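You operate a simulated robot arm through the tools that you are given. There is no shell and no other tool. Be economical: measure what you need, move in short steps, check, and stop when the job is done.

You run a simulated robot arm. Do the job below in one go: nothing can be reset, and whatever is moved stays where it is left.

JOB
Pin adjusters twenty-one and twenty-three at the chart's turns for the dial's temperature.
Fine: leave the other two adjusters and all levers.
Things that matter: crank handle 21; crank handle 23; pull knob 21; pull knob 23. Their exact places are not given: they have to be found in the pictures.

Only the result counts: the job must be done as asked and must still hold three seconds after the hand-in. Knocking over, shifting, dropping, spilling or breaking anything else fails it.

ROBOT AND FRAMES
A 7-joint arm with a two-finger parallel gripper on a trunk, on a base that drives. Base frame: it is fixed to the floor where the robot stands at the start and does not move with it; the origin is under the middle of the robot, x ahead of it, y to its left, z up. Lengths are in m, angles in degrees, forces in N, time in s.
Its first joint turns from -166.0 to 166.0 degrees. Places, roughly: crank handle 21 [0.8, -0.2, 1]; crank handle 23 [0.7, -0.4, 1]; pull knob 21 [0.7, -0.1, 0.8]; pull knob 23 [0.6, -0.3, 0.8]. Payload 1.57 kg.
The TCP is the grasp point between the finger pads, 0.03 m short of the fingertips. In the tool frame z runs along the fingers and y along their closing line. Largest opening 0.08 m; finger width 0.017, thickness 0.012; the body of the gripper, 0.04 by 0.082 m, starts 0.08 m behind the TCP.
Orientation is that of the tool frame in the base frame, as [roll, pitch, yaw] about the fixed x, y, z axes, in that order (R = Rz(yaw) Ry(pitch) Rx(roll)). With the fingers straight down and closing along the base's y, the tool's x points along the base's -x, its y along +y and its z along -z.

CONTROLS
- The arm moves only by the tool send_rows. Its argument "rows" is a list of rows, each a list of 7 numbers: the shift along the base's x, y, z in units of 200 mm (1.0 is 200 mm), then the turn, a rotation vector about the base's x, y, z in units of 180 degrees (1.0 is 180 degrees), then the closure, from 0 (fully open) to 1 (shut). In form: [[dx, dy, dz, rx, ry, rz, grip], ...]. A call has 1 to 10 rows; each row is the pose to reach, as a shift and turn from the pose commanded when the call began. A call with a number of a shift or a turn outside -1 to 1 is refused whole. A row lasts 0.2 s, in which the tool goes at most 0.05 m and 8.6 degrees; a call with a longer step from one row to the next is refused whole, and so is a gripper value outside its range. A pose out of reach is approached as far as the arm can. The call stops where the force on the tool passes 50 N (or 10 N more than at its start, if that is more) or the arm is blocked; 0.2 s more then pass. Each finger travels about 0.153 m/s and halts on what it meets, pressing with about 35 N; the grip force reading is that of the motor and also rises with nothing between the fingers. The clock runs only during rows and for 0.2 s after the last one: add rows that repeat a pose to give the fingers time. It gives the time, the measured TCP pose, the force on the tool (base axes), the opening and the grip force at its end, in the units of the frame above (readings bear some noise), with the torque about the TCP (base axes, N m) and any sound that the robot's microphone picked up, and new pictures: "views" is both (left out), scene, wrist or none.
- Cameras (640 x 400 px; columns grow to the right, rows downward): "scene" is now at [-0.0278, 0.1324, 1.3858]; the picture's right is [-0.61, -0.79, 0.00], its down [-0.32, 0.25, -0.91] and it looks along [0.72, -0.56, -0.41] (base axes); focal length 263 px, centre (320, 200). "wrist" rides on the gripper at [0.072, -0.007, -0.122] in the tool frame; the picture's right is [0.09, 1.00, 0.00], its down [-0.84, 0.08, -0.54] and it looks along [-0.54, 0.05, 0.84] (tool axes); focal length 238 px, centre (320, 200).
- roll_base(legs): drives the robot by 1 to 6 legs, each [ahead, left, turn to the left] in m, m and degrees, along the robot's own axes; the way and the turn of a leg run together, so that a leg with both is an arc; at most 1.5 m and 180 degrees a leg. The arm and the cameras ride along, it lands a little off, and it stops where it bumps. It gives what a move gives, and a new picture of the scene camera.
- aim_head(pan, tilt): turns the head with the scene camera to pan (to the left, within 143 degrees either way) and tilt (down, from -29 to 69), counted from straight ahead of the robot. It gives what a move gives, and a new picture of the scene camera.
- pixel_to_xyz(camera, pixels): for up to 12 pixels [column, row] of the newest picture of that camera ("zoom" is the newest enlarged one), the place [x, y, z] in the base frame of the surface seen there, good to about 0.002 m. It takes no simulated time.
- enlarge(camera, box): a new picture of the part [left, top, right, bottom] of that camera's present view, enlarged. It takes no simulated time.
- close_job(): hands the job in; it is judged then, once.

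Work in short steps. Measure before you move; look again where a grasp or a placing could have gone wrong, and mend it. You have 80 turns and 260 pictures in all, those below and enlarged ones among them. Open the gripper and draw the arm clear of the work before you hand the job in, unless the task says otherwise; then end with one line.

The tools are called after "Request:" as name(argument=value, ...) on one line, values as JSON. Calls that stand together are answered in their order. send_rows: Moves the arm, as the interface text tells. Its arguments: {"type":"object","properties":{"rows":{"type":"array","items":{"type":"array","items":{"type":"number"}}},"views":{"type":"string","enum":["both","scene","wrist","none"]}},"required":["rows"]} The other tools are called the same way: roll_base (legs) drives the base; aim_head (pan, tilt) turns the head that bears the scene camera; pixel_to_xyz (camera, pixels) gives the place of the surface under pixels of a picture; enlarge (camera, box) takes an enlarged picture of a part of a camera's view; close_job () hands the job in.

At the start:

```text
clock: 0.0
tcp_pos: [0.6209, -0.0811, 1.2897]
tool_rot: [180.0, 0.0, -180.0]
contact_force: [0.7, -0.3, -0.2]
wrist_torque: [0.02, -0.01, 0.0]
width: 0.0803
gripper_force: 0.2
robot x, y, heading: [0.0019, 0.0002, 0.0]
head pan, tilt: [-37.5, 24.0]
```

scene: 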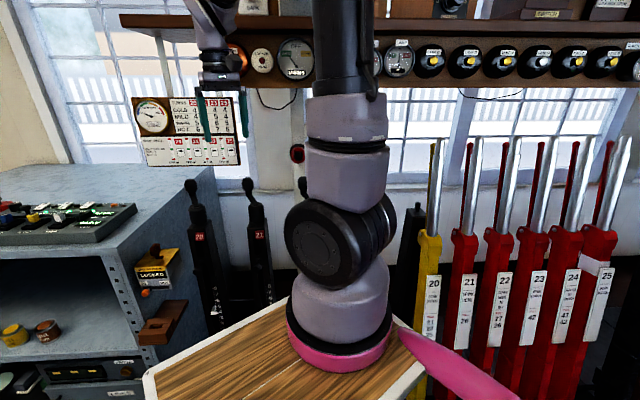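
wrist: 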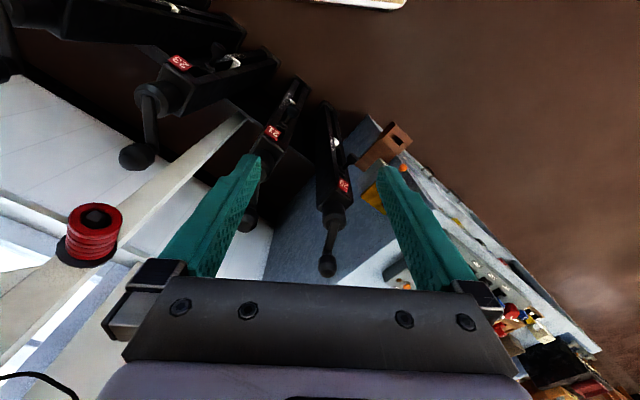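

The scene picture shows the dial and chart near (185,120); I enlarge that and the adjusters near (200,250).

Request:
enlarge(camera="scene", box=[120, 85, 250, 170])

Request:
enlarge(camera="scene", box=[150, 160, 310, 340])

Request:
enlarge(camera="wrist", box=[0, 0, 400, 280])

```text
4.71 times, centred on (185, 128) of scene
```

zoom: 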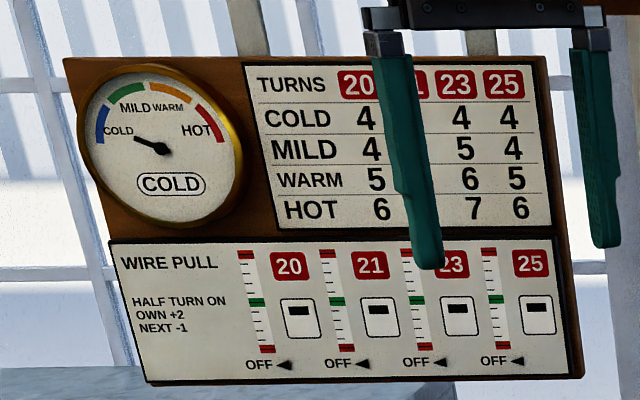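

```text
2.22 times, centred on (230, 250) of scene
```

zoom: 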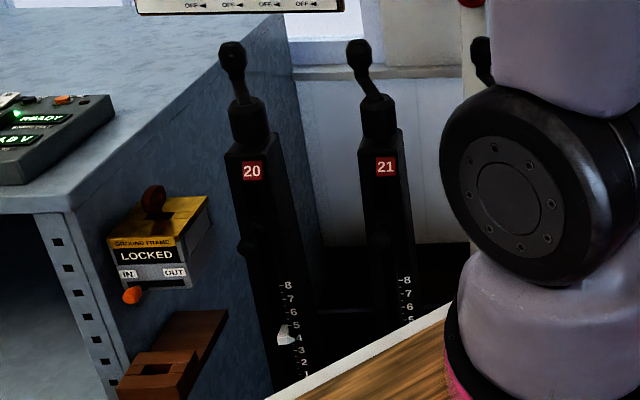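

```text
1.43 times, centred on (200, 140) of wrist
```

zoom: 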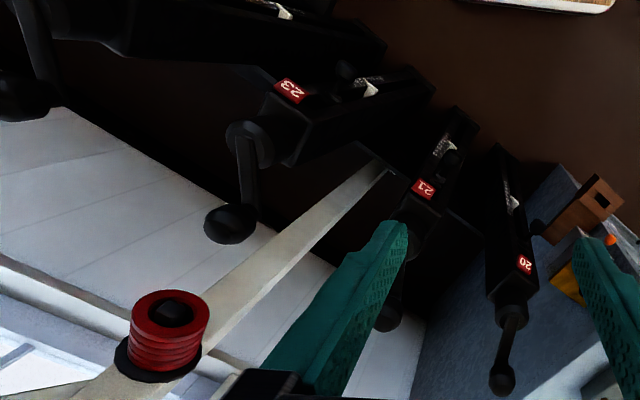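

The needle seems to read COLD, but the finger hides column 21. I measure the chart and adjuster points, then shift the tool to clear the view.

Request:
pixel_to_xyz(camera="scene", pixels=[[150, 115], [180, 155], [190, 185], [247, 184], [257, 233], [200, 237], [254, 212], [303, 184], [298, 152]])

Request:
pixel_to_xyz(camera="wrist", pixels=[[137, 156], [165, 95], [180, 62], [148, 95], [205, 62], [231, 62], [272, 131], [290, 100], [249, 220], [290, 155], [215, 48], [325, 263]])

Request:
send_rows(rows=[[0, -0.25, 0.1, 0, 0, 0, 0], [0, -0.45, 0.1, 0, 0, 0, 0], [0, -0.65, 0.1, 0, 0, 0, 0]])

```text
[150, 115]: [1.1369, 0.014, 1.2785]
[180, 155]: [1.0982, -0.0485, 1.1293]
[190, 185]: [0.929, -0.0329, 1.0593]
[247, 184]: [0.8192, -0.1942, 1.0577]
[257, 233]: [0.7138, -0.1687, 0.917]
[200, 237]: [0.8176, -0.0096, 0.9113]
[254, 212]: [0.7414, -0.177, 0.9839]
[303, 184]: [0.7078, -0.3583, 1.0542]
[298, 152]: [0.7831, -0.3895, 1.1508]
```

```text
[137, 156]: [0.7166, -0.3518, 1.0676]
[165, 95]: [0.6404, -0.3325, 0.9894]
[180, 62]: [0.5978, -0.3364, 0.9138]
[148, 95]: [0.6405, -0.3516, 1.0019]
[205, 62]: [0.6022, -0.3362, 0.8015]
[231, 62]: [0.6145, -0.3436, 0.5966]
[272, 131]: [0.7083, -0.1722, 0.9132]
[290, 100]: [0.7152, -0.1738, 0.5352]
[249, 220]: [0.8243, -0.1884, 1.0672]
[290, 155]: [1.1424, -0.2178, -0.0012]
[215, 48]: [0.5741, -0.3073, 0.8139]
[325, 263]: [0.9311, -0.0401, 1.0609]
```

```text
refused: row 1 steps farther than a row can; nothing moved
```

The first step was too long; I resend it in smaller steps.

Request:
send_rows(rows=[[-0.1, -0.2, 0, 0, 0, 0, 0], [-0.2, -0.4, 0, 0, 0, 0, 0], [-0.3, -0.6, 0, 0, 0, 0, 0], [-0.4, -0.8, 0, 0, 0, 0, 0]])

Request:
enlarge(camera="scene", box=[120, 85, 250, 170])

Request:
enlarge(camera="wrist", box=[200, 0, 500, 200])

```text
clock: 1.0
tcp_pos: [0.5402, -0.2433, 1.2894]
tool_rot: [-180.0, 0.0, -179.9]
contact_force: [0.5, 0.1, -0.4]
wrist_torque: [-0.02, 0.04, 0.0]
width: 0.0801
gripper_force: 0.0
robot x, y, heading: [-0.002, 0.0014, -0.3]
head pan, tilt: [-37.5, 24.0]
```

scene: 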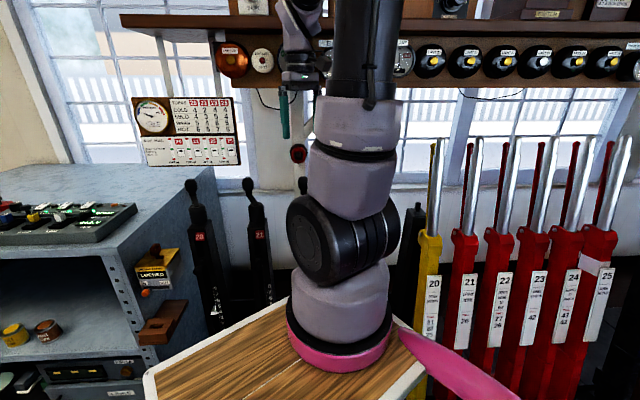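
wrist: 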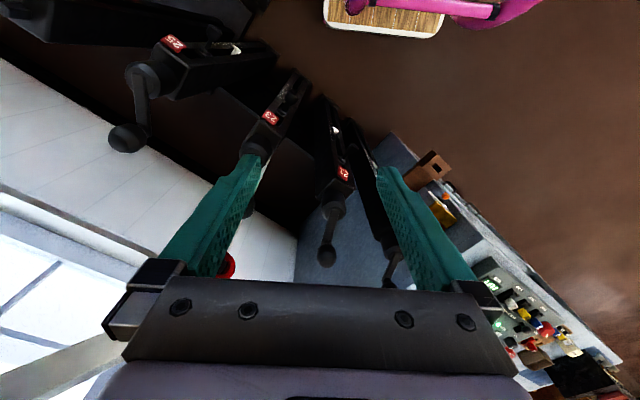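

```text
4.71 times, centred on (185, 128) of scene
```

zoom: 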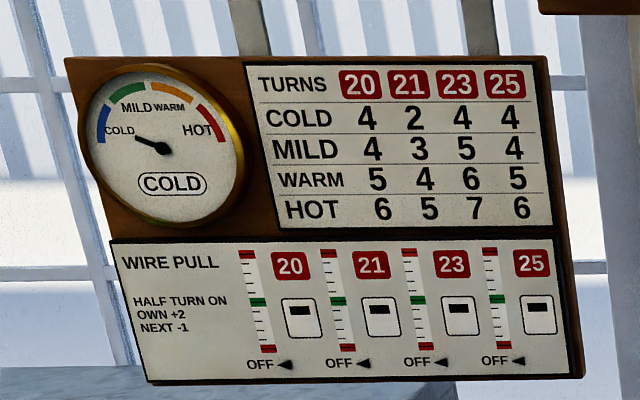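

```text
2.00 times, centred on (350, 100) of wrist
```

zoom: 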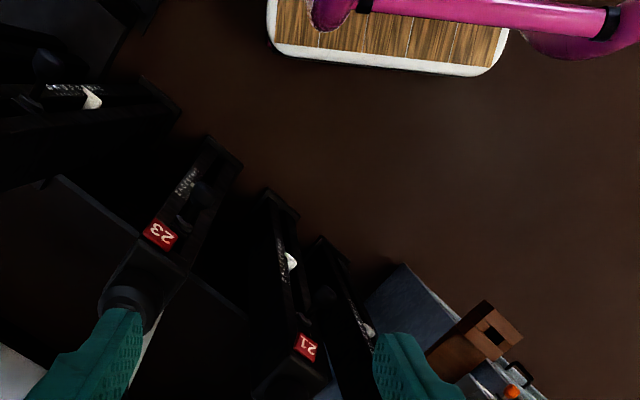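

The dial says COLD: adjuster 21 goes to 2 turns and 23 to 4 turns. Now I study post 21 in the scene view and the posts in the wrist view.

Request:
enlarge(camera="scene", box=[230, 170, 300, 305])

Request:
enlarge(camera="wrist", box=[230, 60, 390, 170])

Request:
enlarge(camera="scene", box=[170, 170, 240, 340])

```text
2.96 times, centred on (265, 238) of scene
```

zoom: 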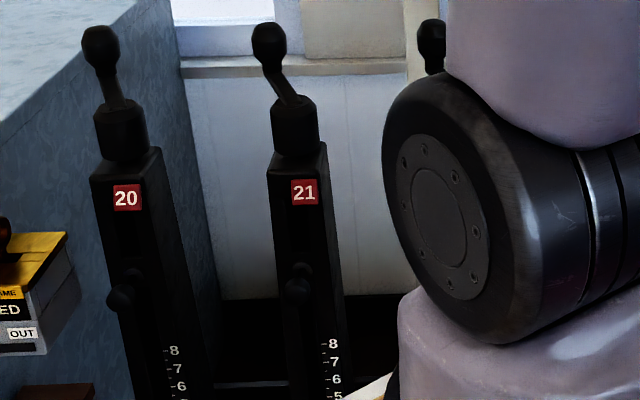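

```text
3.64 times, centred on (310, 115) of wrist
```

zoom: 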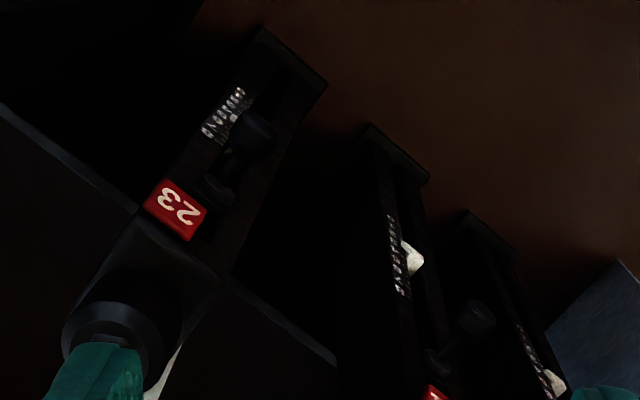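

```text
2.35 times, centred on (205, 255) of scene
```

zoom: 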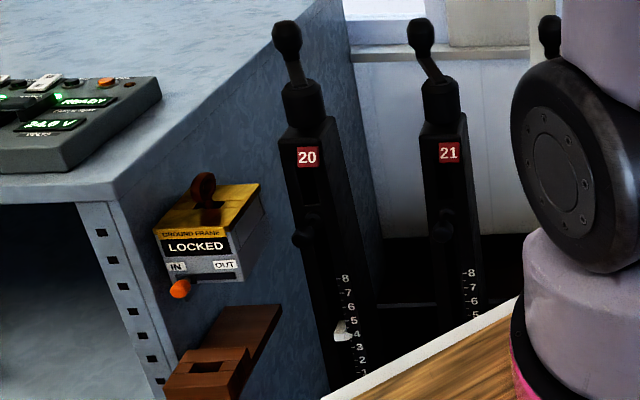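

Next I reorient the tool to look along the posts' front normal, about (0.83, -0.56, 0), so I can see faces and knobs.

Request:
send_rows(rows=[[0, 0.1, -0.05, -0.0093, -0.0303, -0.0224, 0], [0, 0.2, -0.1, -0.0186, -0.0607, -0.0448, 0], [0.02, 0.3, -0.2, -0.0278, -0.091, -0.0672, 0], [0.03, 0.4, -0.3, -0.0371, -0.1213, -0.0896, 0], [0.05, 0.5, -0.4, -0.0464, -0.1517, -0.112, 0], [0.06, 0.6, -0.5, -0.0557, -0.182, -0.1343, 0], [0.07, 0.7, -0.6, -0.0649, -0.2124, -0.1567, 0], [0.08, 0.8, -0.75, -0.0742, -0.2427, -0.1791, 0], [0.08, 0.8, -0.95, -0.0742, -0.2427, -0.1791, 0]])

```text
clock: 3.0
tcp_pos: [0.6246, -0.0504, 1.1178]
tool_rot: [-180.0, 44.8, 146.0]
contact_force: [1.6, -5.9, -1.1]
wrist_torque: [0.33, 0.1, 0.18]
width: 0.0799
gripper_force: 0.1
out of reach, approached as far as the arm can: row 6, 7, 8, 9
robot x, y, heading: [0.004, 0.0003, 0.0]
head pan, tilt: [-37.5, 24.0]
```

scene: 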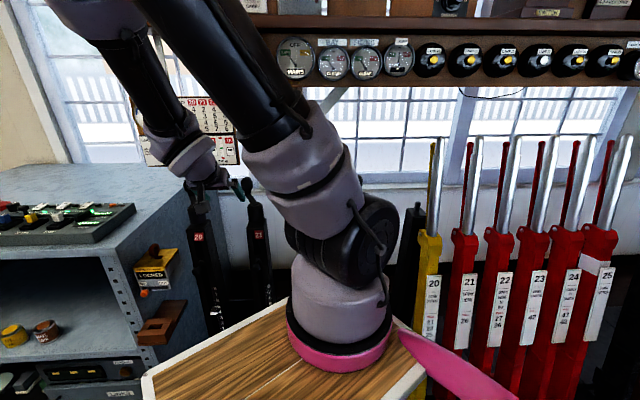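
wrist: 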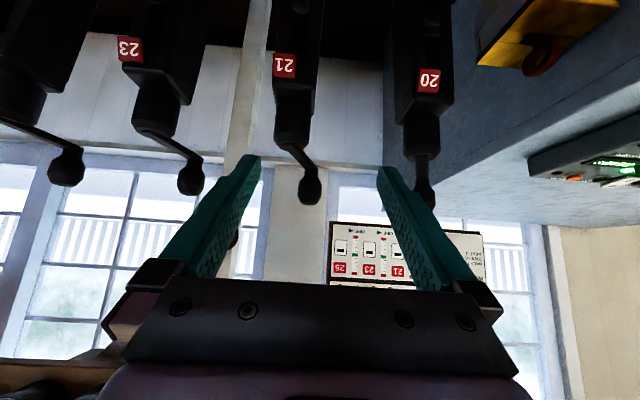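

The pose at the target was too close for the arm. Before driving the base back, I check what the wooden deck and pink object are.

Request:
pixel_to_xyz(camera="scene", pixels=[[160, 380], [280, 310], [300, 390], [450, 370], [340, 355], [420, 340], [250, 390]])

Request:
pixel_to_xyz(camera="wrist", pixels=[[284, 65], [130, 48], [430, 80], [312, 190], [190, 178], [422, 195], [291, 130], [153, 105], [300, 6], [66, 165]])

Request:
aim_head(pan=-20, tilt=60)

```text
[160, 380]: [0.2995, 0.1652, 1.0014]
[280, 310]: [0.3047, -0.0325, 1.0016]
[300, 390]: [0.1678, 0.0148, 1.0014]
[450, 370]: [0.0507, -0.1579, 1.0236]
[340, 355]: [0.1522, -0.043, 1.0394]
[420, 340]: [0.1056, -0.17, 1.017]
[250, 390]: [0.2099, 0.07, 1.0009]
```

```text
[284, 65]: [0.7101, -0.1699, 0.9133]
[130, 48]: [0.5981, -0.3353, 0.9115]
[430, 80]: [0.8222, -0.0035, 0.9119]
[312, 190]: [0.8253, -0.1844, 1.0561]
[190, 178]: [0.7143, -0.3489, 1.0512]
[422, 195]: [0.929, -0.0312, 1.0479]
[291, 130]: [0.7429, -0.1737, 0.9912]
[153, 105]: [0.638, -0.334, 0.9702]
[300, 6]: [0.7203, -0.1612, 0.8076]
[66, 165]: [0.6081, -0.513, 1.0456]
```

```text
clock: 4.0
tcp_pos: [0.6224, -0.0413, 1.1207]
tool_rot: [179.9, 45.0, 146.7]
contact_force: [-0.3, 0.0, 0.0]
wrist_torque: [0.03, 0.0, -0.01]
width: 0.0801
gripper_force: 0.1
robot x, y, heading: [-0.0025, 0.0039, -0.2]
head pan, tilt: [-20.0, 60.0]
```

scene: 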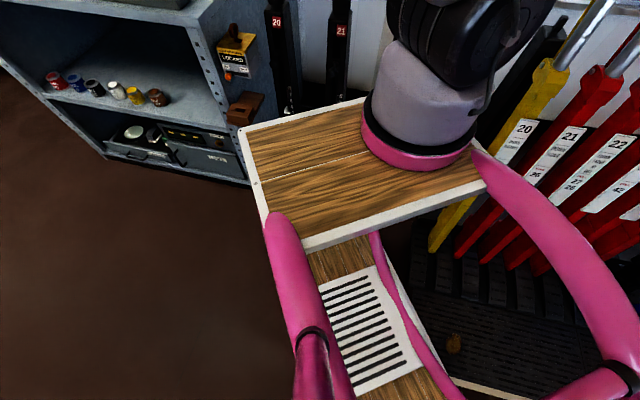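

The deck belongs to the robot. I back the base about 0.12 m along the posts' normal to make room, and aim the head at the posts again.

Request:
roll_base(legs=[[-0.12, 0.07, 0]])

Request:
aim_head(pan=-37, tilt=30)

```text
clock: 5.3
tcp_pos: [0.5009, 0.0224, 1.1193]
tool_rot: [-179.8, 45.0, 146.1]
contact_force: [-0.3, 0.3, 0.4]
wrist_torque: [0.02, 0.02, -0.01]
width: 0.0801
gripper_force: 0.1
robot x, y, heading: [-0.1231, 0.0717, 0.0]
head pan, tilt: [-20.0, 60.0]
```

scene: 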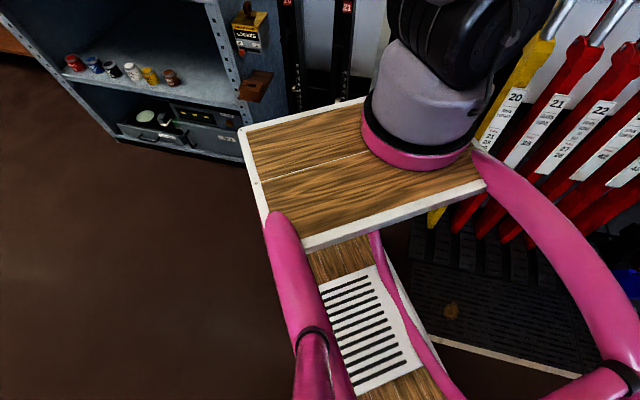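

```text
clock: 6.3
tcp_pos: [0.5014, 0.0222, 1.1198]
tool_rot: [-179.9, 45.0, 145.9]
contact_force: [0.6, 0.5, -0.3]
wrist_torque: [-0.02, 0.0, -0.01]
width: 0.0799
gripper_force: 0.0
robot x, y, heading: [-0.1213, 0.0745, -0.2]
head pan, tilt: [-37.0, 30.0]
```

scene: 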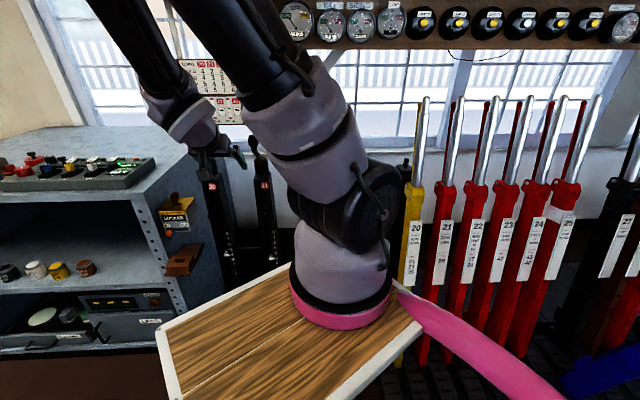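

Now I lower the tool in front of post 21 to see its face.

Request:
send_rows(rows=[[0.06, -0.06, -0.15, 0, 0, 0, 0], [0.12, -0.12, -0.3, 0, 0, 0, 0], [0.18, -0.18, -0.45, 0, 0, 0, 0], [0.24, -0.24, -0.6, 0, 0, 0, 0]])

```text
clock: 7.3
tcp_pos: [0.5494, -0.0243, 0.9997]
tool_rot: [-179.9, 44.9, 145.9]
contact_force: [-0.4, -0.5, -0.4]
wrist_torque: [-0.02, 0.01, 0.01]
width: 0.0798
gripper_force: 0.0
robot x, y, heading: [-0.1219, 0.0663, 0.1]
head pan, tilt: [-37.0, 30.0]
```

scene: 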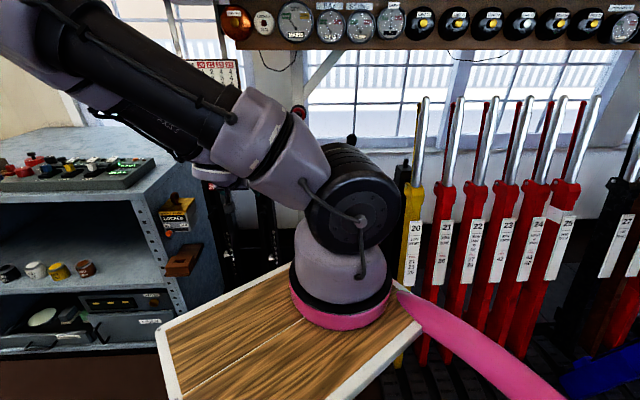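
wrist: 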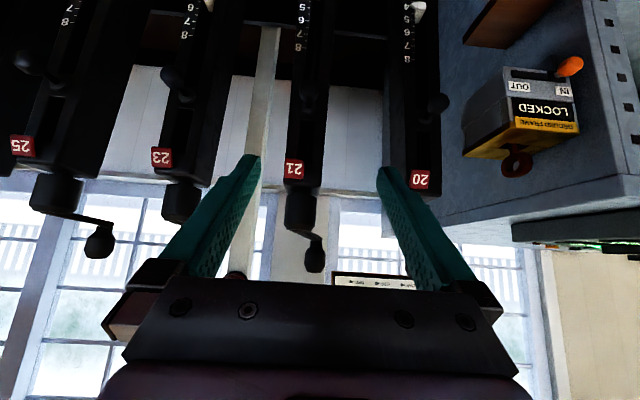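

I can see all posts; I lower further to bring the pointers into view.

Request:
send_rows(rows=[[0, 0, -0.2, 0, 0, 0, 0], [0, 0, -0.4, 0, 0, 0, 0], [0, 0, -0.6, 0, 0, 0, 0], [0, 0, -0.8, 0, 0, 0, 0]], views="wrist")

Request:
enlarge(camera="wrist", box=[100, 0, 480, 240])

```text
clock: 8.3
tcp_pos: [0.5489, -0.0261, 0.8405]
tool_rot: [180.0, 45.0, 145.9]
contact_force: [-0.5, 0.3, -0.3]
wrist_torque: [0.01, -0.02, -0.01]
width: 0.08
gripper_force: 0.2
robot x, y, heading: [-0.1226, 0.073, -0.0]
head pan, tilt: [-37.0, 30.0]
```

wrist: 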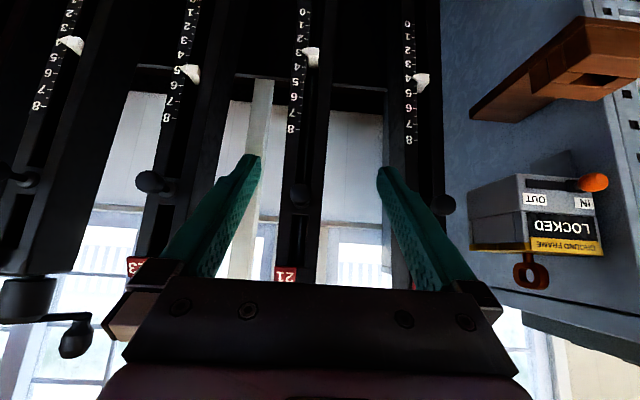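

```text
1.67 times, centred on (290, 120) of wrist
```

zoom: 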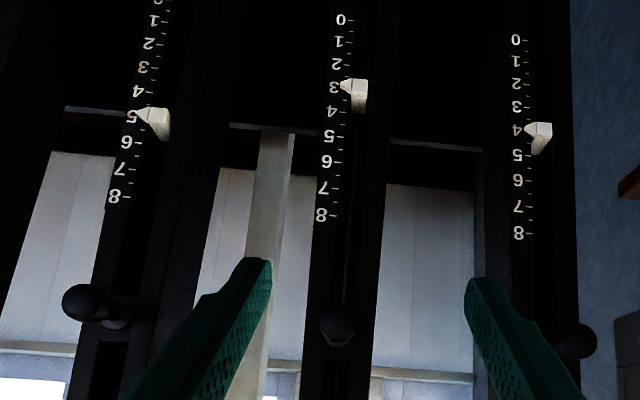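

Post 21's pointer is at 3 and 23's at 5; each needs one turn down (to 2 and 4). I measure knobs, stems and faces.

Request:
pixel_to_xyz(camera="zoom", pixels=[[338, 325], [338, 345], [330, 290], [360, 300], [312, 300], [85, 302], [118, 318], [105, 340], [125, 255], [355, 95], [150, 120], [338, 335]])

Request:
enlarge(camera="wrist", box=[255, 140, 345, 290])

Request:
enlarge(camera="wrist", box=[110, 130, 230, 280])

```text
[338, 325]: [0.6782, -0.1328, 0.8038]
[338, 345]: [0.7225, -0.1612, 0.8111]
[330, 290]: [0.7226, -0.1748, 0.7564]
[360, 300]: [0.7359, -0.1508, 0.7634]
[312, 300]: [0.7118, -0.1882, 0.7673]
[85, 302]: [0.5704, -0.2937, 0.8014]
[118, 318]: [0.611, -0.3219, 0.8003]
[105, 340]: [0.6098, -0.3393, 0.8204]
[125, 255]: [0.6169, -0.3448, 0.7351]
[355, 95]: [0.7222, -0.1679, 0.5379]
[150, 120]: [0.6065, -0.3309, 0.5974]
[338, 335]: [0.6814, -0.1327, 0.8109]
```

```text
2.67 times, centred on (300, 215) of wrist
```

zoom: 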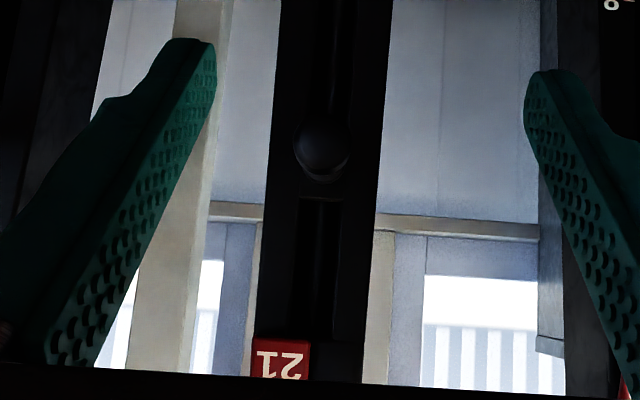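

```text
2.67 times, centred on (170, 205) of wrist
```

zoom: 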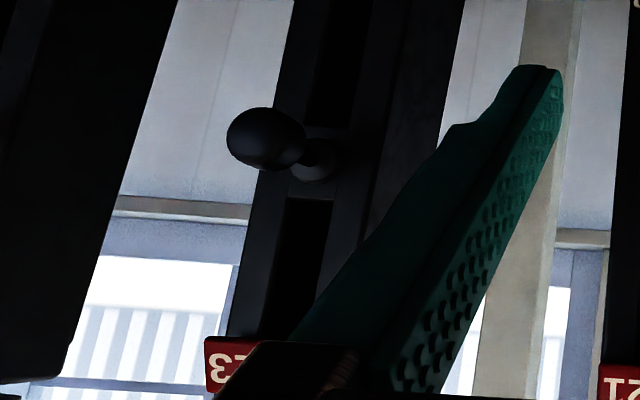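

Knob 21's ball centre is about (0.688, -0.140, 0.803), 0.045 off the face. I line up laterally and advance along the normal with fingers open.

Request:
send_rows(rows=[[0.12, -0.15, -0.09, 0, 0, 0, 0], [0.24, -0.27, -0.185, 0, 0, 0, 0], [0.4, -0.377, -0.185, 0, 0, 0, 0], [0.55, -0.478, -0.185, 0, 0, 0, 0], [0.695, -0.575, -0.185, 0, 0, 0, 0], [0.695, -0.575, -0.185, 0, 0, 0, 0]], views="wrist")

Request:
enlarge(camera="wrist", box=[200, 120, 440, 280])

```text
clock: 9.7
tcp_pos: [0.6873, -0.1398, 0.8024]
tool_rot: [-179.9, 44.9, 146.0]
contact_force: [-0.2, 0.2, -0.3]
wrist_torque: [0.01, 0.02, 0.03]
width: 0.0799
gripper_force: 0.2
robot x, y, heading: [-0.1198, 0.0703, 0.1]
head pan, tilt: [-37.0, 30.0]
```

wrist: 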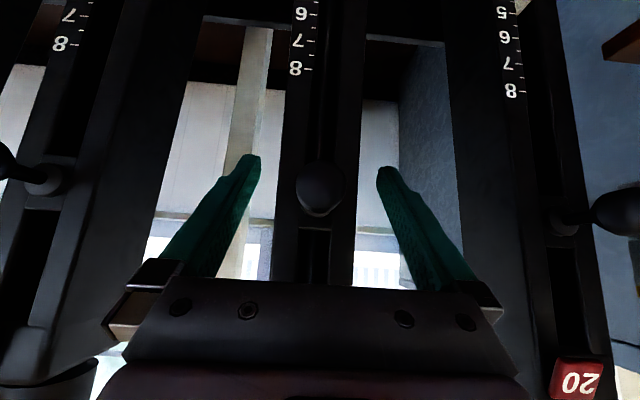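

```text
2.50 times, centred on (320, 200) of wrist
```

zoom: 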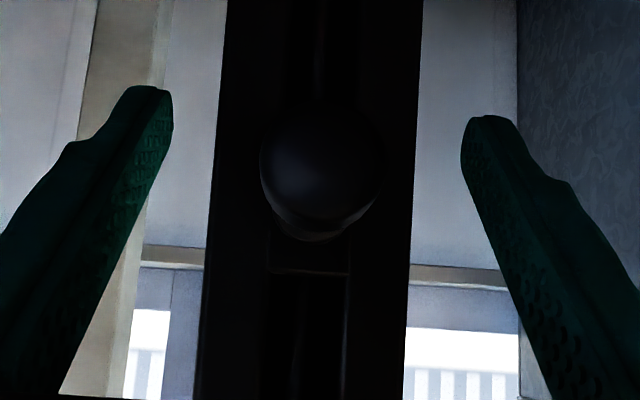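

The ball (320,188) sits on the TCP's projection. I close the fingers.

Request:
send_rows(rows=[[0, 0, 0, 0, 0, 0, 1], [0, 0, 0, 0, 0, 0, 1], [0, 0, 0, 0, 0, 0, 1]], views="wrist")

```text
clock: 10.5
tcp_pos: [0.6875, -0.1404, 0.8042]
tool_rot: [-179.9, 45.0, 146.0]
contact_force: [0.7, 0.2, 0.2]
wrist_torque: [-0.01, 0.01, 0.57]
width: 0.0291
gripper_force: 39.1
robot x, y, heading: [-0.121, 0.0695, -0.0]
head pan, tilt: [-37.0, 30.0]
```

wrist: 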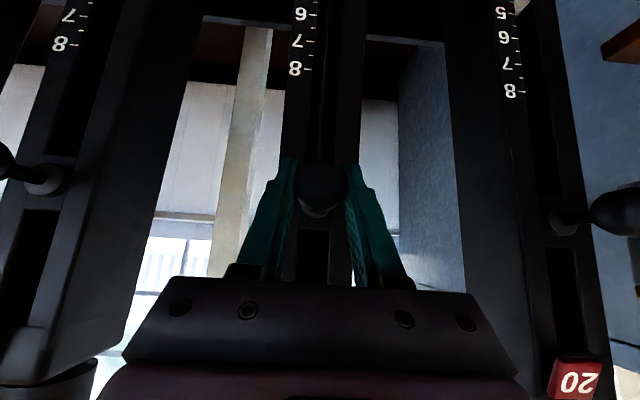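

Gripped a 29 mm ball. I pull slowly along the outward normal (-0.83, 0.56) by about 2 cm and watch the force.

Request:
send_rows(rows=[[-0.0207, 0.014, 0, 0, 0, 0, 1], [-0.0415, 0.028, 0, 0, 0, 0, 1], [-0.062, 0.042, 0, 0, 0, 0, 1], [-0.083, 0.056, 0, 0, 0, 0, 1]], views="wrist")

```text
clock: 11.5
tcp_pos: [0.6711, -0.1288, 0.8029]
tool_rot: [-179.9, 44.8, 146.0]
contact_force: [-1.1, 0.5, -0.1]
wrist_torque: [-0.01, -0.04, 0.45]
width: 0.0291
gripper_force: 39.0
robot x, y, heading: [-0.1186, 0.0732, -0.1]
head pan, tilt: [-37.0, 30.0]
```

wrist: 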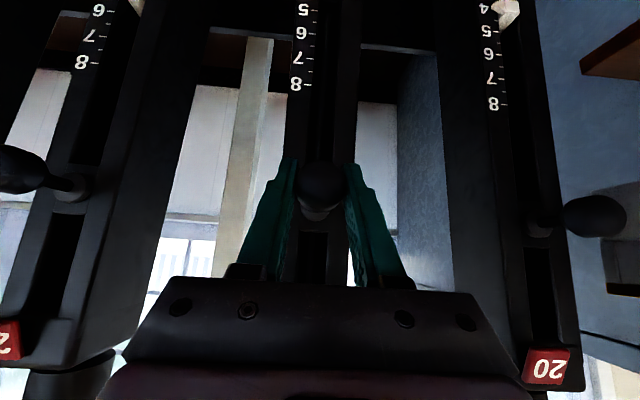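

It came out freely 2 cm. I pull another 1.5 cm in small steps to find the stop.

Request:
send_rows(rows=[[-0.0207, 0.014, 0, 0, 0, 0, 1], [-0.0415, 0.028, 0, 0, 0, 0, 1], [-0.062, 0.042, 0, 0, 0, 0, 1]], views="wrist")

```text
clock: 12.3
tcp_pos: [0.661, -0.1216, 0.8046]
tool_rot: [-180.0, 45.2, 145.8]
contact_force: [27.2, -18.9, 5.2]
wrist_torque: [-0.17, -0.23, 0.34]
width: 0.0291
gripper_force: 39.0
robot x, y, heading: [-0.1214, 0.0692, 0.1]
head pan, tilt: [-37.0, 30.0]
```

wrist: 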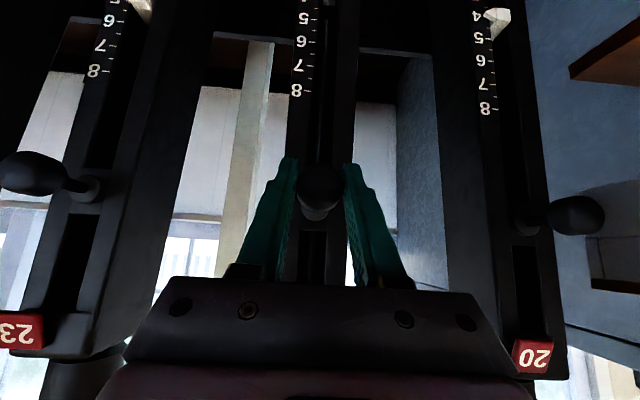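

The stop is reached at about 3 cm (33 N). I ease off a little and open to see if it stays out.

Request:
send_rows(rows=[[0.008, -0.006, 0, 0, 0, 0, 1], [0.008, -0.006, 0, 0, 0, 0, 0.6], [0.008, -0.006, 0, 0, 0, 0, 0], [0.008, -0.006, 0, 0, 0, 0, 0]], views="wrist")

Request:
pixel_to_xyz(camera="wrist", pixels=[[318, 185], [318, 170]])

```text
clock: 13.3
tcp_pos: [0.6607, -0.1214, 0.8036]
tool_rot: [-179.9, 44.9, 146.0]
contact_force: [-0.1, -0.7, 1.1]
wrist_torque: [0.02, 0.0, -0.03]
width: 0.0799
gripper_force: 0.1
robot x, y, heading: [-0.123, 0.0735, 0.1]
head pan, tilt: [-37.0, 30.0]
```

wrist: 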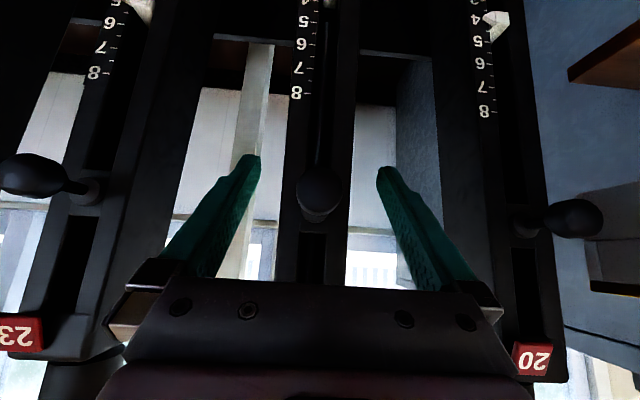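

```text
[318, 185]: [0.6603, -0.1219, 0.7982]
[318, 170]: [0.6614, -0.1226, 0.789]
```

The knob seems to stay out. I back off along the normal, then rise above the crank for a look.

Request:
send_rows(rows=[[-0.17, 0.11, 0, 0, 0, 0, 0], [-0.34, 0.22, 0, 0, 0, 0, 0], [-0.42, 0.28, 0.2, 0, 0, 0, 0], [-0.42, 0.28, 0.4, 0, 0, 0, 0], [-0.42, 0.28, 0.6, 0, 0, 0, 0], [-0.42, 0.28, 0.8, 0, 0, 0, 0], [-0.42, 0.28, 1.0, 0, 0, 0, 0]], views="wrist")

Request:
enlarge(camera="wrist", box=[120, 0, 460, 260])

```text
clock: 14.9
tcp_pos: [0.5778, -0.0672, 1.0028]
tool_rot: [-179.9, 44.9, 146.1]
contact_force: [0.5, 0.6, 0.6]
wrist_torque: [-0.02, 0.01, -0.01]
width: 0.08
gripper_force: 0.0
robot x, y, heading: [-0.1229, 0.0722, 0.2]
head pan, tilt: [-37.0, 30.0]
```

wrist: 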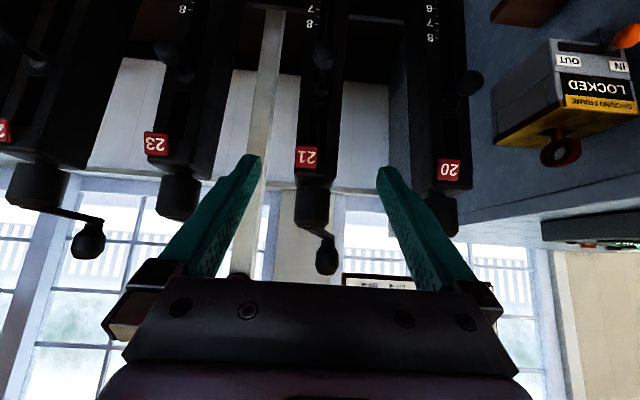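

```text
1.54 times, centred on (290, 130) of wrist
```

zoom: 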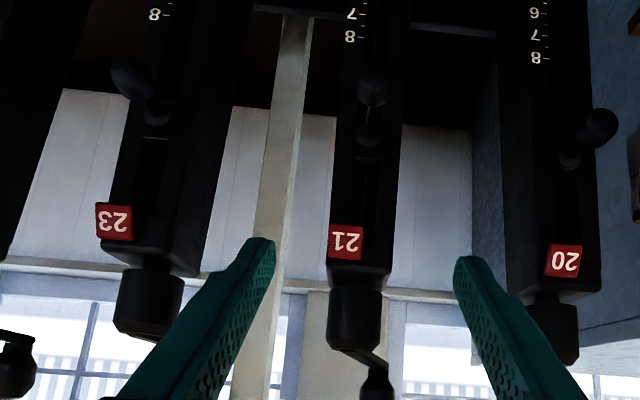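

Knob 21 stays visibly out. I rise and untilt the tool to point straight down, to look at crank 21 from above.

Request:
send_rows(rows=[[0, 0, 0.22, 0, 0, 0, 0], [0, 0, 0.44, 0.02, 0.0296, 0, 0], [0.05, 0, 0.64, 0.044, 0.0651, 0, 0], [0.15, -0.05, 0.8, 0.068, 0.1007, 0, 0], [0.3, -0.1, 0.92, 0.092, 0.1362, 0, 0], [0.45, -0.15, 1.0, 0.116, 0.1718, 0, 0], [0.6, -0.2, 1.0, 0.14, 0.2073, 0, 0], [0.71, -0.25, 1.0, 0.14, 0.2073, 0, 0], [0.71, -0.25, 1.0, 0.14, 0.2073, 0, 0]], views="both")

Request:
enlarge(camera="wrist", box=[180, 60, 460, 260])

```text
clock: 16.9
tcp_pos: [0.7187, -0.1139, 1.2039]
tool_rot: [-179.8, 0.0, 146.0]
contact_force: [-0.2, -0.2, -0.4]
wrist_torque: [0.0, -0.02, 0.04]
width: 0.0798
gripper_force: 0.1
robot x, y, heading: [-0.1238, 0.0694, -0.3]
head pan, tilt: [-37.0, 30.0]
```

scene: 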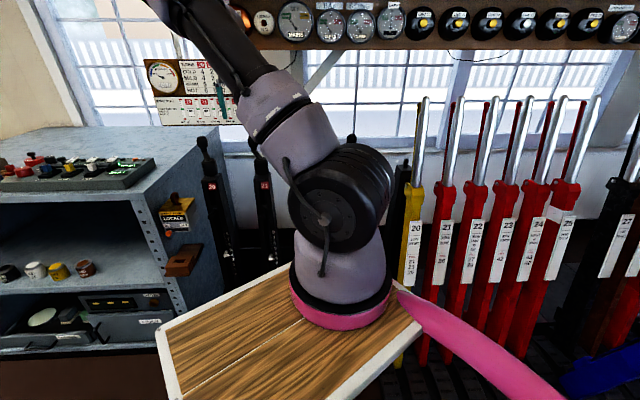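
wrist: 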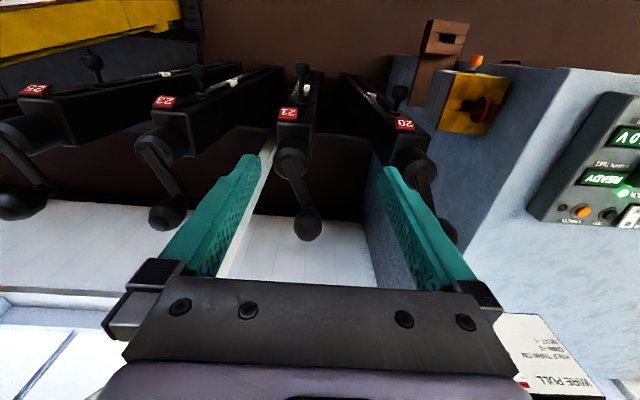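

```text
2.00 times, centred on (320, 160) of wrist
```

zoom: 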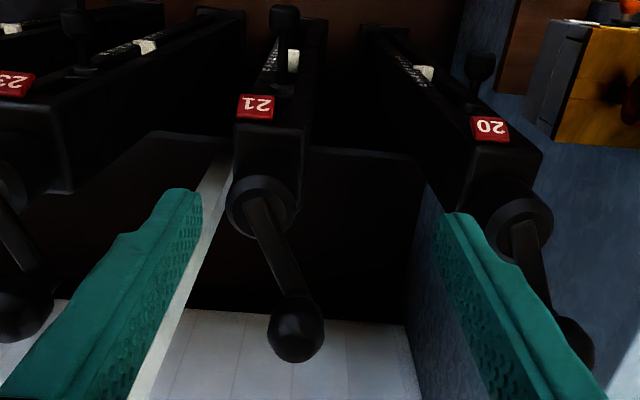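

I measure the hub rim, crank arm and ball of crank 21.

Request:
pixel_to_xyz(camera="zoom", pixels=[[255, 182], [232, 205], [295, 195], [262, 232], [262, 205], [285, 270], [296, 315], [296, 345], [272, 330], [320, 330], [255, 140], [300, 140]])

Request:
enlarge(camera="wrist", box=[260, 120, 350, 250])

Request:
enlarge(camera="scene", box=[190, 120, 290, 220])

```text
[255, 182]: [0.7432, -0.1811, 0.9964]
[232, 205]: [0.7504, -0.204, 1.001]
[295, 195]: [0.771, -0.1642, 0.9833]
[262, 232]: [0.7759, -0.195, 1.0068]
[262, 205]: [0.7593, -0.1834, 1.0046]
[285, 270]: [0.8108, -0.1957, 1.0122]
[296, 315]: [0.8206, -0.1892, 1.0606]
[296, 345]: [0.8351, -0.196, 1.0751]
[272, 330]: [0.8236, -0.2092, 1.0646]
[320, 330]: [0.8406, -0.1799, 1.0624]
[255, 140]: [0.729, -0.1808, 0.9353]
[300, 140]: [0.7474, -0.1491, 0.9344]
```

```text
3.08 times, centred on (305, 185) of wrist
```

zoom: 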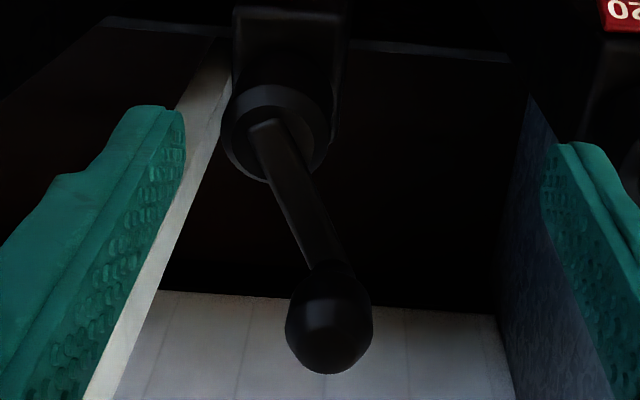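

```text
4.00 times, centred on (240, 170) of scene
```

zoom: 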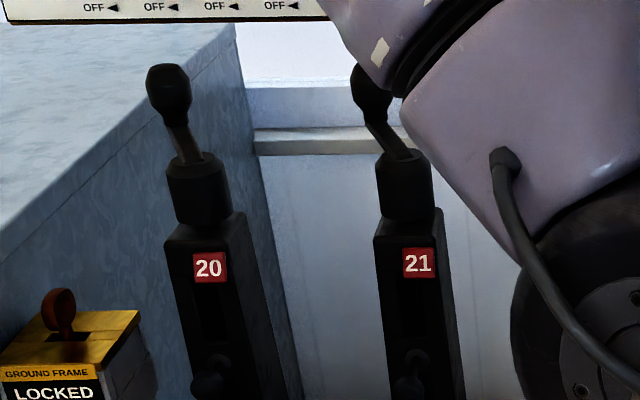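

Crank axis 21 is about (0.760, -0.186), grip ball at (0.831, -0.194, 1.06), radius about 0.072. The far side is at the reach limit, so I roll a bit forward first.

Request:
roll_base(legs=[[0.06, -0.04, 0]])

Request:
enlarge(camera="wrist", box=[160, 0, 480, 260])

```text
clock: 17.9
tcp_pos: [0.7804, -0.1546, 1.2044]
tool_rot: [-179.9, 0.0, 146.0]
contact_force: [0.8, 0.0, 0.6]
wrist_torque: [0.0, 0.04, -0.02]
width: 0.0802
gripper_force: 0.1
robot x, y, heading: [-0.0577, 0.0276, -0.0]
head pan, tilt: [-37.0, 30.0]
```

scene: 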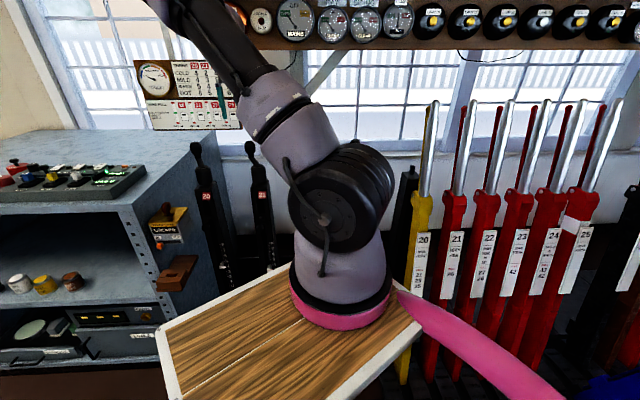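

```text
1.54 times, centred on (320, 130) of wrist
```

zoom: 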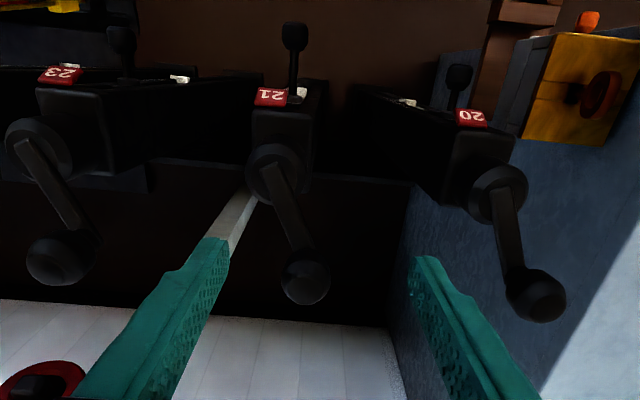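

I re-measure the crank 21 ball and hub from this closer view.

Request:
pixel_to_xyz(camera="zoom", pixels=[[305, 260], [305, 300], [283, 280], [328, 280], [305, 280], [275, 147], [249, 170], [304, 170], [276, 200], [298, 235], [300, 94], [290, 30]])

```text
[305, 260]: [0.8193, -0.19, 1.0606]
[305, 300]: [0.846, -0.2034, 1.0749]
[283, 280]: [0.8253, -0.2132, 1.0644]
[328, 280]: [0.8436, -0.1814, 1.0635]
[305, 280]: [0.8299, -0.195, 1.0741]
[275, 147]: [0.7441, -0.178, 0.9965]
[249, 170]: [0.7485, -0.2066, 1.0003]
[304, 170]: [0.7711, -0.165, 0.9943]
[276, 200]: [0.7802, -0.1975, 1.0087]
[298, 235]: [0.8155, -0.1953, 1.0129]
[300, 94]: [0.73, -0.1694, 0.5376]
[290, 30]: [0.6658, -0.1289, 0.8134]
```

Ball centre is about (0.833, -0.197, 1.058). I move above it and descend with fingers open, then close.

Request:
send_rows(rows=[[0.13, -0.1, 0, 0, 0, 0, 0], [0.265, -0.2125, -0.1, 0, 0, 0, 0], [0.265, -0.2125, -0.3, 0, 0, 0, 0], [0.265, -0.2125, -0.5, 0, 0, 0, 0], [0.265, -0.2125, -0.65, 0, 0, 0, 0], [0.265, -0.2125, -0.73, 0, 0, 0, 0], [0.265, -0.2125, -0.73, 0, 0, 0, 0]], views="wrist")

```text
clock: 19.5
tcp_pos: [0.8329, -0.1985, 1.0587]
tool_rot: [-179.9, 0.0, 146.0]
contact_force: [-0.2, -0.7, 0.1]
wrist_torque: [-0.03, -0.02, 0.01]
width: 0.08
gripper_force: 0.0
robot x, y, heading: [-0.0617, 0.0301, 0.0]
head pan, tilt: [-37.0, 30.0]
```

wrist: 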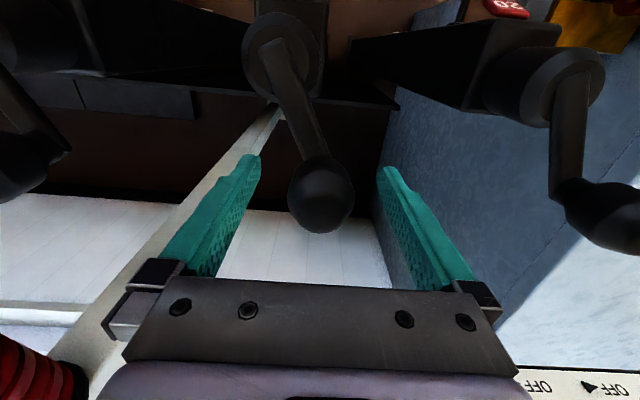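

The ball is centred between the fingers at (320,193). I close and make a trial clockwise arc of 60°.

Request:
send_rows(rows=[[0, 0, 0, 0, 0, 0, 1], [0, 0, 0, 0, 0, 0, 1], [-0.025, -0.0915, 0, 0, 0, 0, 1], [-0.073, -0.1735, 0, 0, 0, 0, 1], [-0.1405, -0.24, 0, 0, 0, 0, 1], [-0.223, -0.287, 0, 0, 0, 0, 1]], views="both")

```text
clock: 20.9
tcp_pos: [0.7883, -0.2579, 1.0577]
tool_rot: [-179.9, -0.2, 145.9]
contact_force: [5.0, -10.4, 1.8]
wrist_torque: [0.44, -0.73, -0.03]
width: 0.0406
gripper_force: 44.8
robot x, y, heading: [-0.0616, 0.0306, -0.0]
head pan, tilt: [-37.0, 30.0]
```

scene: 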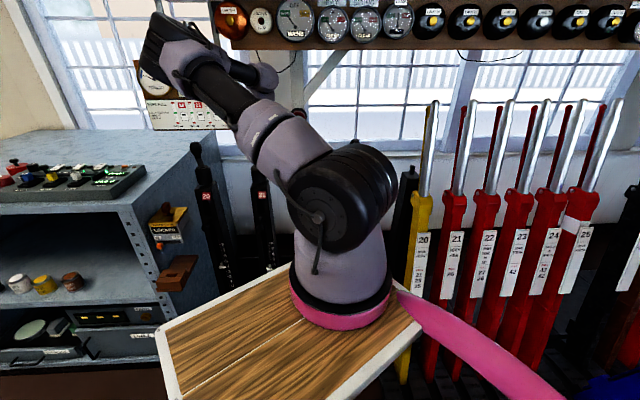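
wrist: 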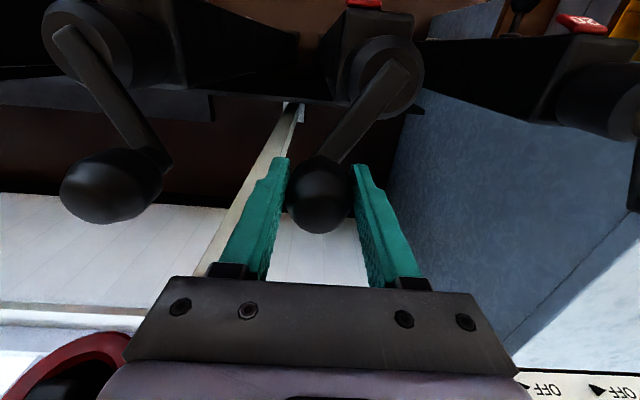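

The crank turned with it. I check which way pointer 21 moved in the scene view.

Request:
enlarge(camera="scene", box=[190, 180, 290, 280])

```text
4.00 times, centred on (240, 230) of scene
```

zoom: 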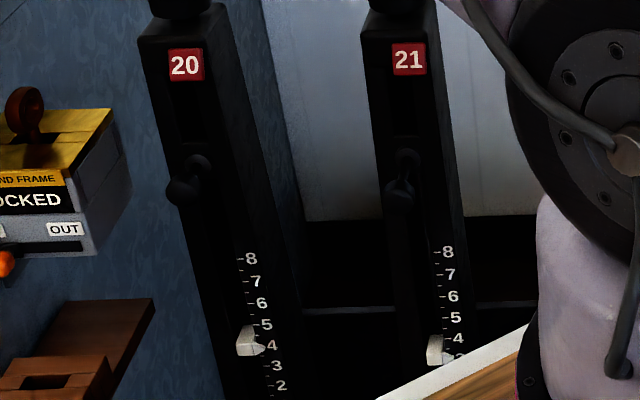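

Request:
pixel_to_xyz(camera="zoom", pixels=[[436, 352], [434, 340], [448, 358], [457, 339], [456, 360], [457, 296], [246, 343], [272, 345], [244, 332]])

Request:
aim_head(pan=-36, tilt=40)

Request:
enlarge(camera="scene", box=[190, 150, 290, 250])

```text
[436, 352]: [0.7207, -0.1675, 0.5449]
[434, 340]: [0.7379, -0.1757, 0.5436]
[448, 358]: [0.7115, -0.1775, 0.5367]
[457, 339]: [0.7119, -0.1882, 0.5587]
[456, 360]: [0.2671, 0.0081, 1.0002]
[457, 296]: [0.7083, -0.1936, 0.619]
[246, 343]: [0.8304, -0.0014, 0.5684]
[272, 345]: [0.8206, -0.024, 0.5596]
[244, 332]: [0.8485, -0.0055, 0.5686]
```

```text
clock: 21.6
tcp_pos: [0.7873, -0.2581, 1.0583]
tool_rot: [-179.9, -0.1, 145.9]
contact_force: [3.5, -13.8, 1.2]
wrist_torque: [0.66, 0.1, -0.09]
width: 0.0407
gripper_force: 44.3
robot x, y, heading: [-0.0611, 0.0292, -0.1]
head pan, tilt: [-36.0, 40.0]
```

scene: 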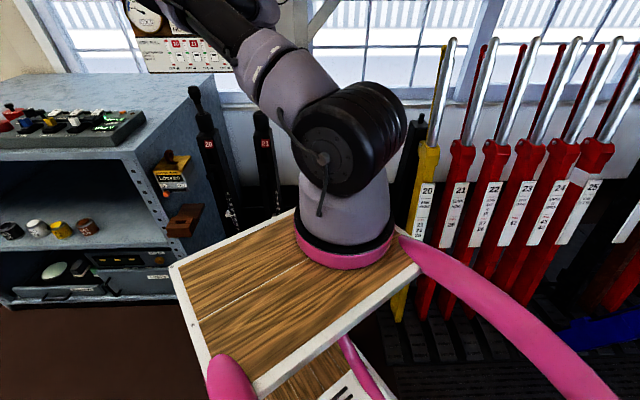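

```text
4.00 times, centred on (240, 200) of scene
```

zoom: 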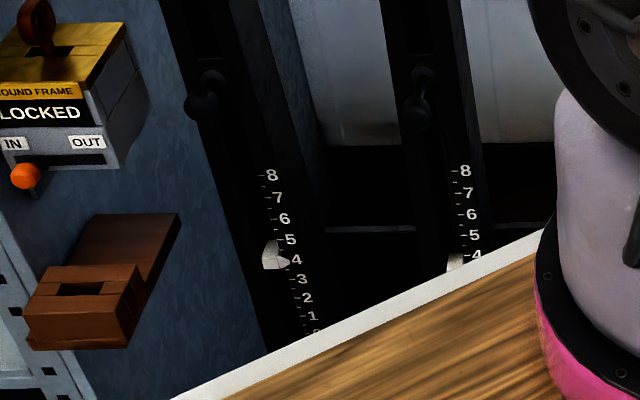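

Clockwise raised the pointer (about 3 to 3.2), so I need counter-clockwise: back 60° and then a full turn. I begin with the first 120°.

Request:
send_rows(rows=[[0.1105, 0.062, 0, 0, 0, 0, 1], [0.1895, 0.1635, 0, 0, 0, 0, 1], [0.2295, 0.2855, 0, 0, 0, 0, 1], [0.225, 0.414, 0, 0, 0, 0, 1], [0.177, 0.533, 0, 0, 0, 0, 1], [0.091, 0.6285, 0, 0, 0, 0, 1]], views="wrist")

```text
clock: 23.1
tcp_pos: [0.8039, -0.1289, 1.0579]
tool_rot: [-180.0, 0.0, 146.0]
contact_force: [6.5, 6.0, 38.2]
wrist_torque: [-0.13, 0.63, 0.02]
width: 0.0405
gripper_force: 45.0
robot x, y, heading: [-0.0607, 0.0294, -0.2]
head pan, tilt: [-36.0, 40.0]
```

wrist: 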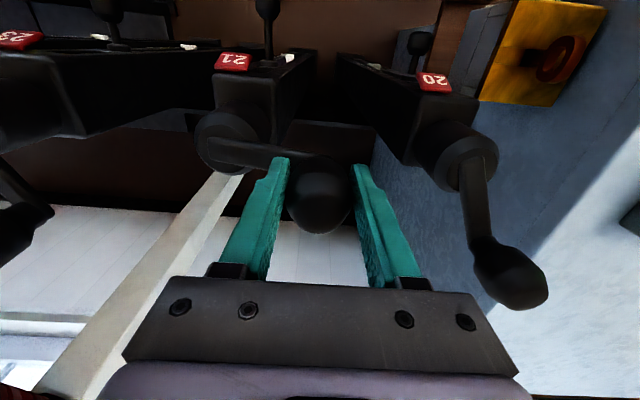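

Force z = 38 N: at this angle the inner fingertip rests on the crank arm. I release, rise 10 mm and grip the ball higher.

Request:
send_rows(rows=[[0, 0, 0, 0, 0, 0, 0.3], [0, 0, 0.03, 0, 0, 0, 0.3], [0, 0, 0.05, 0, 0, 0, 0.3], [0, 0, 0.05, 0, 0, 0, 1], [0, 0, 0.05, 0, 0, 0, 1]], views="wrist")

```text
clock: 24.2
tcp_pos: [0.8055, -0.1298, 1.0674]
tool_rot: [-179.8, -0.1, 146.0]
contact_force: [0.1, 0.9, -4.6]
wrist_torque: [0.84, -0.47, -0.02]
width: 0.0403
gripper_force: 44.8
robot x, y, heading: [-0.0597, 0.0303, 0.0]
head pan, tilt: [-36.0, 40.0]
```

wrist: 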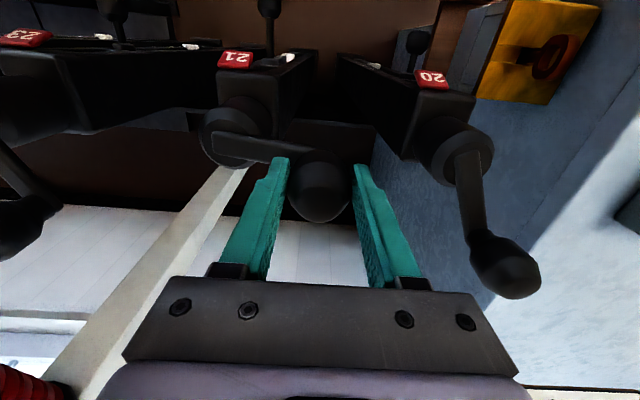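

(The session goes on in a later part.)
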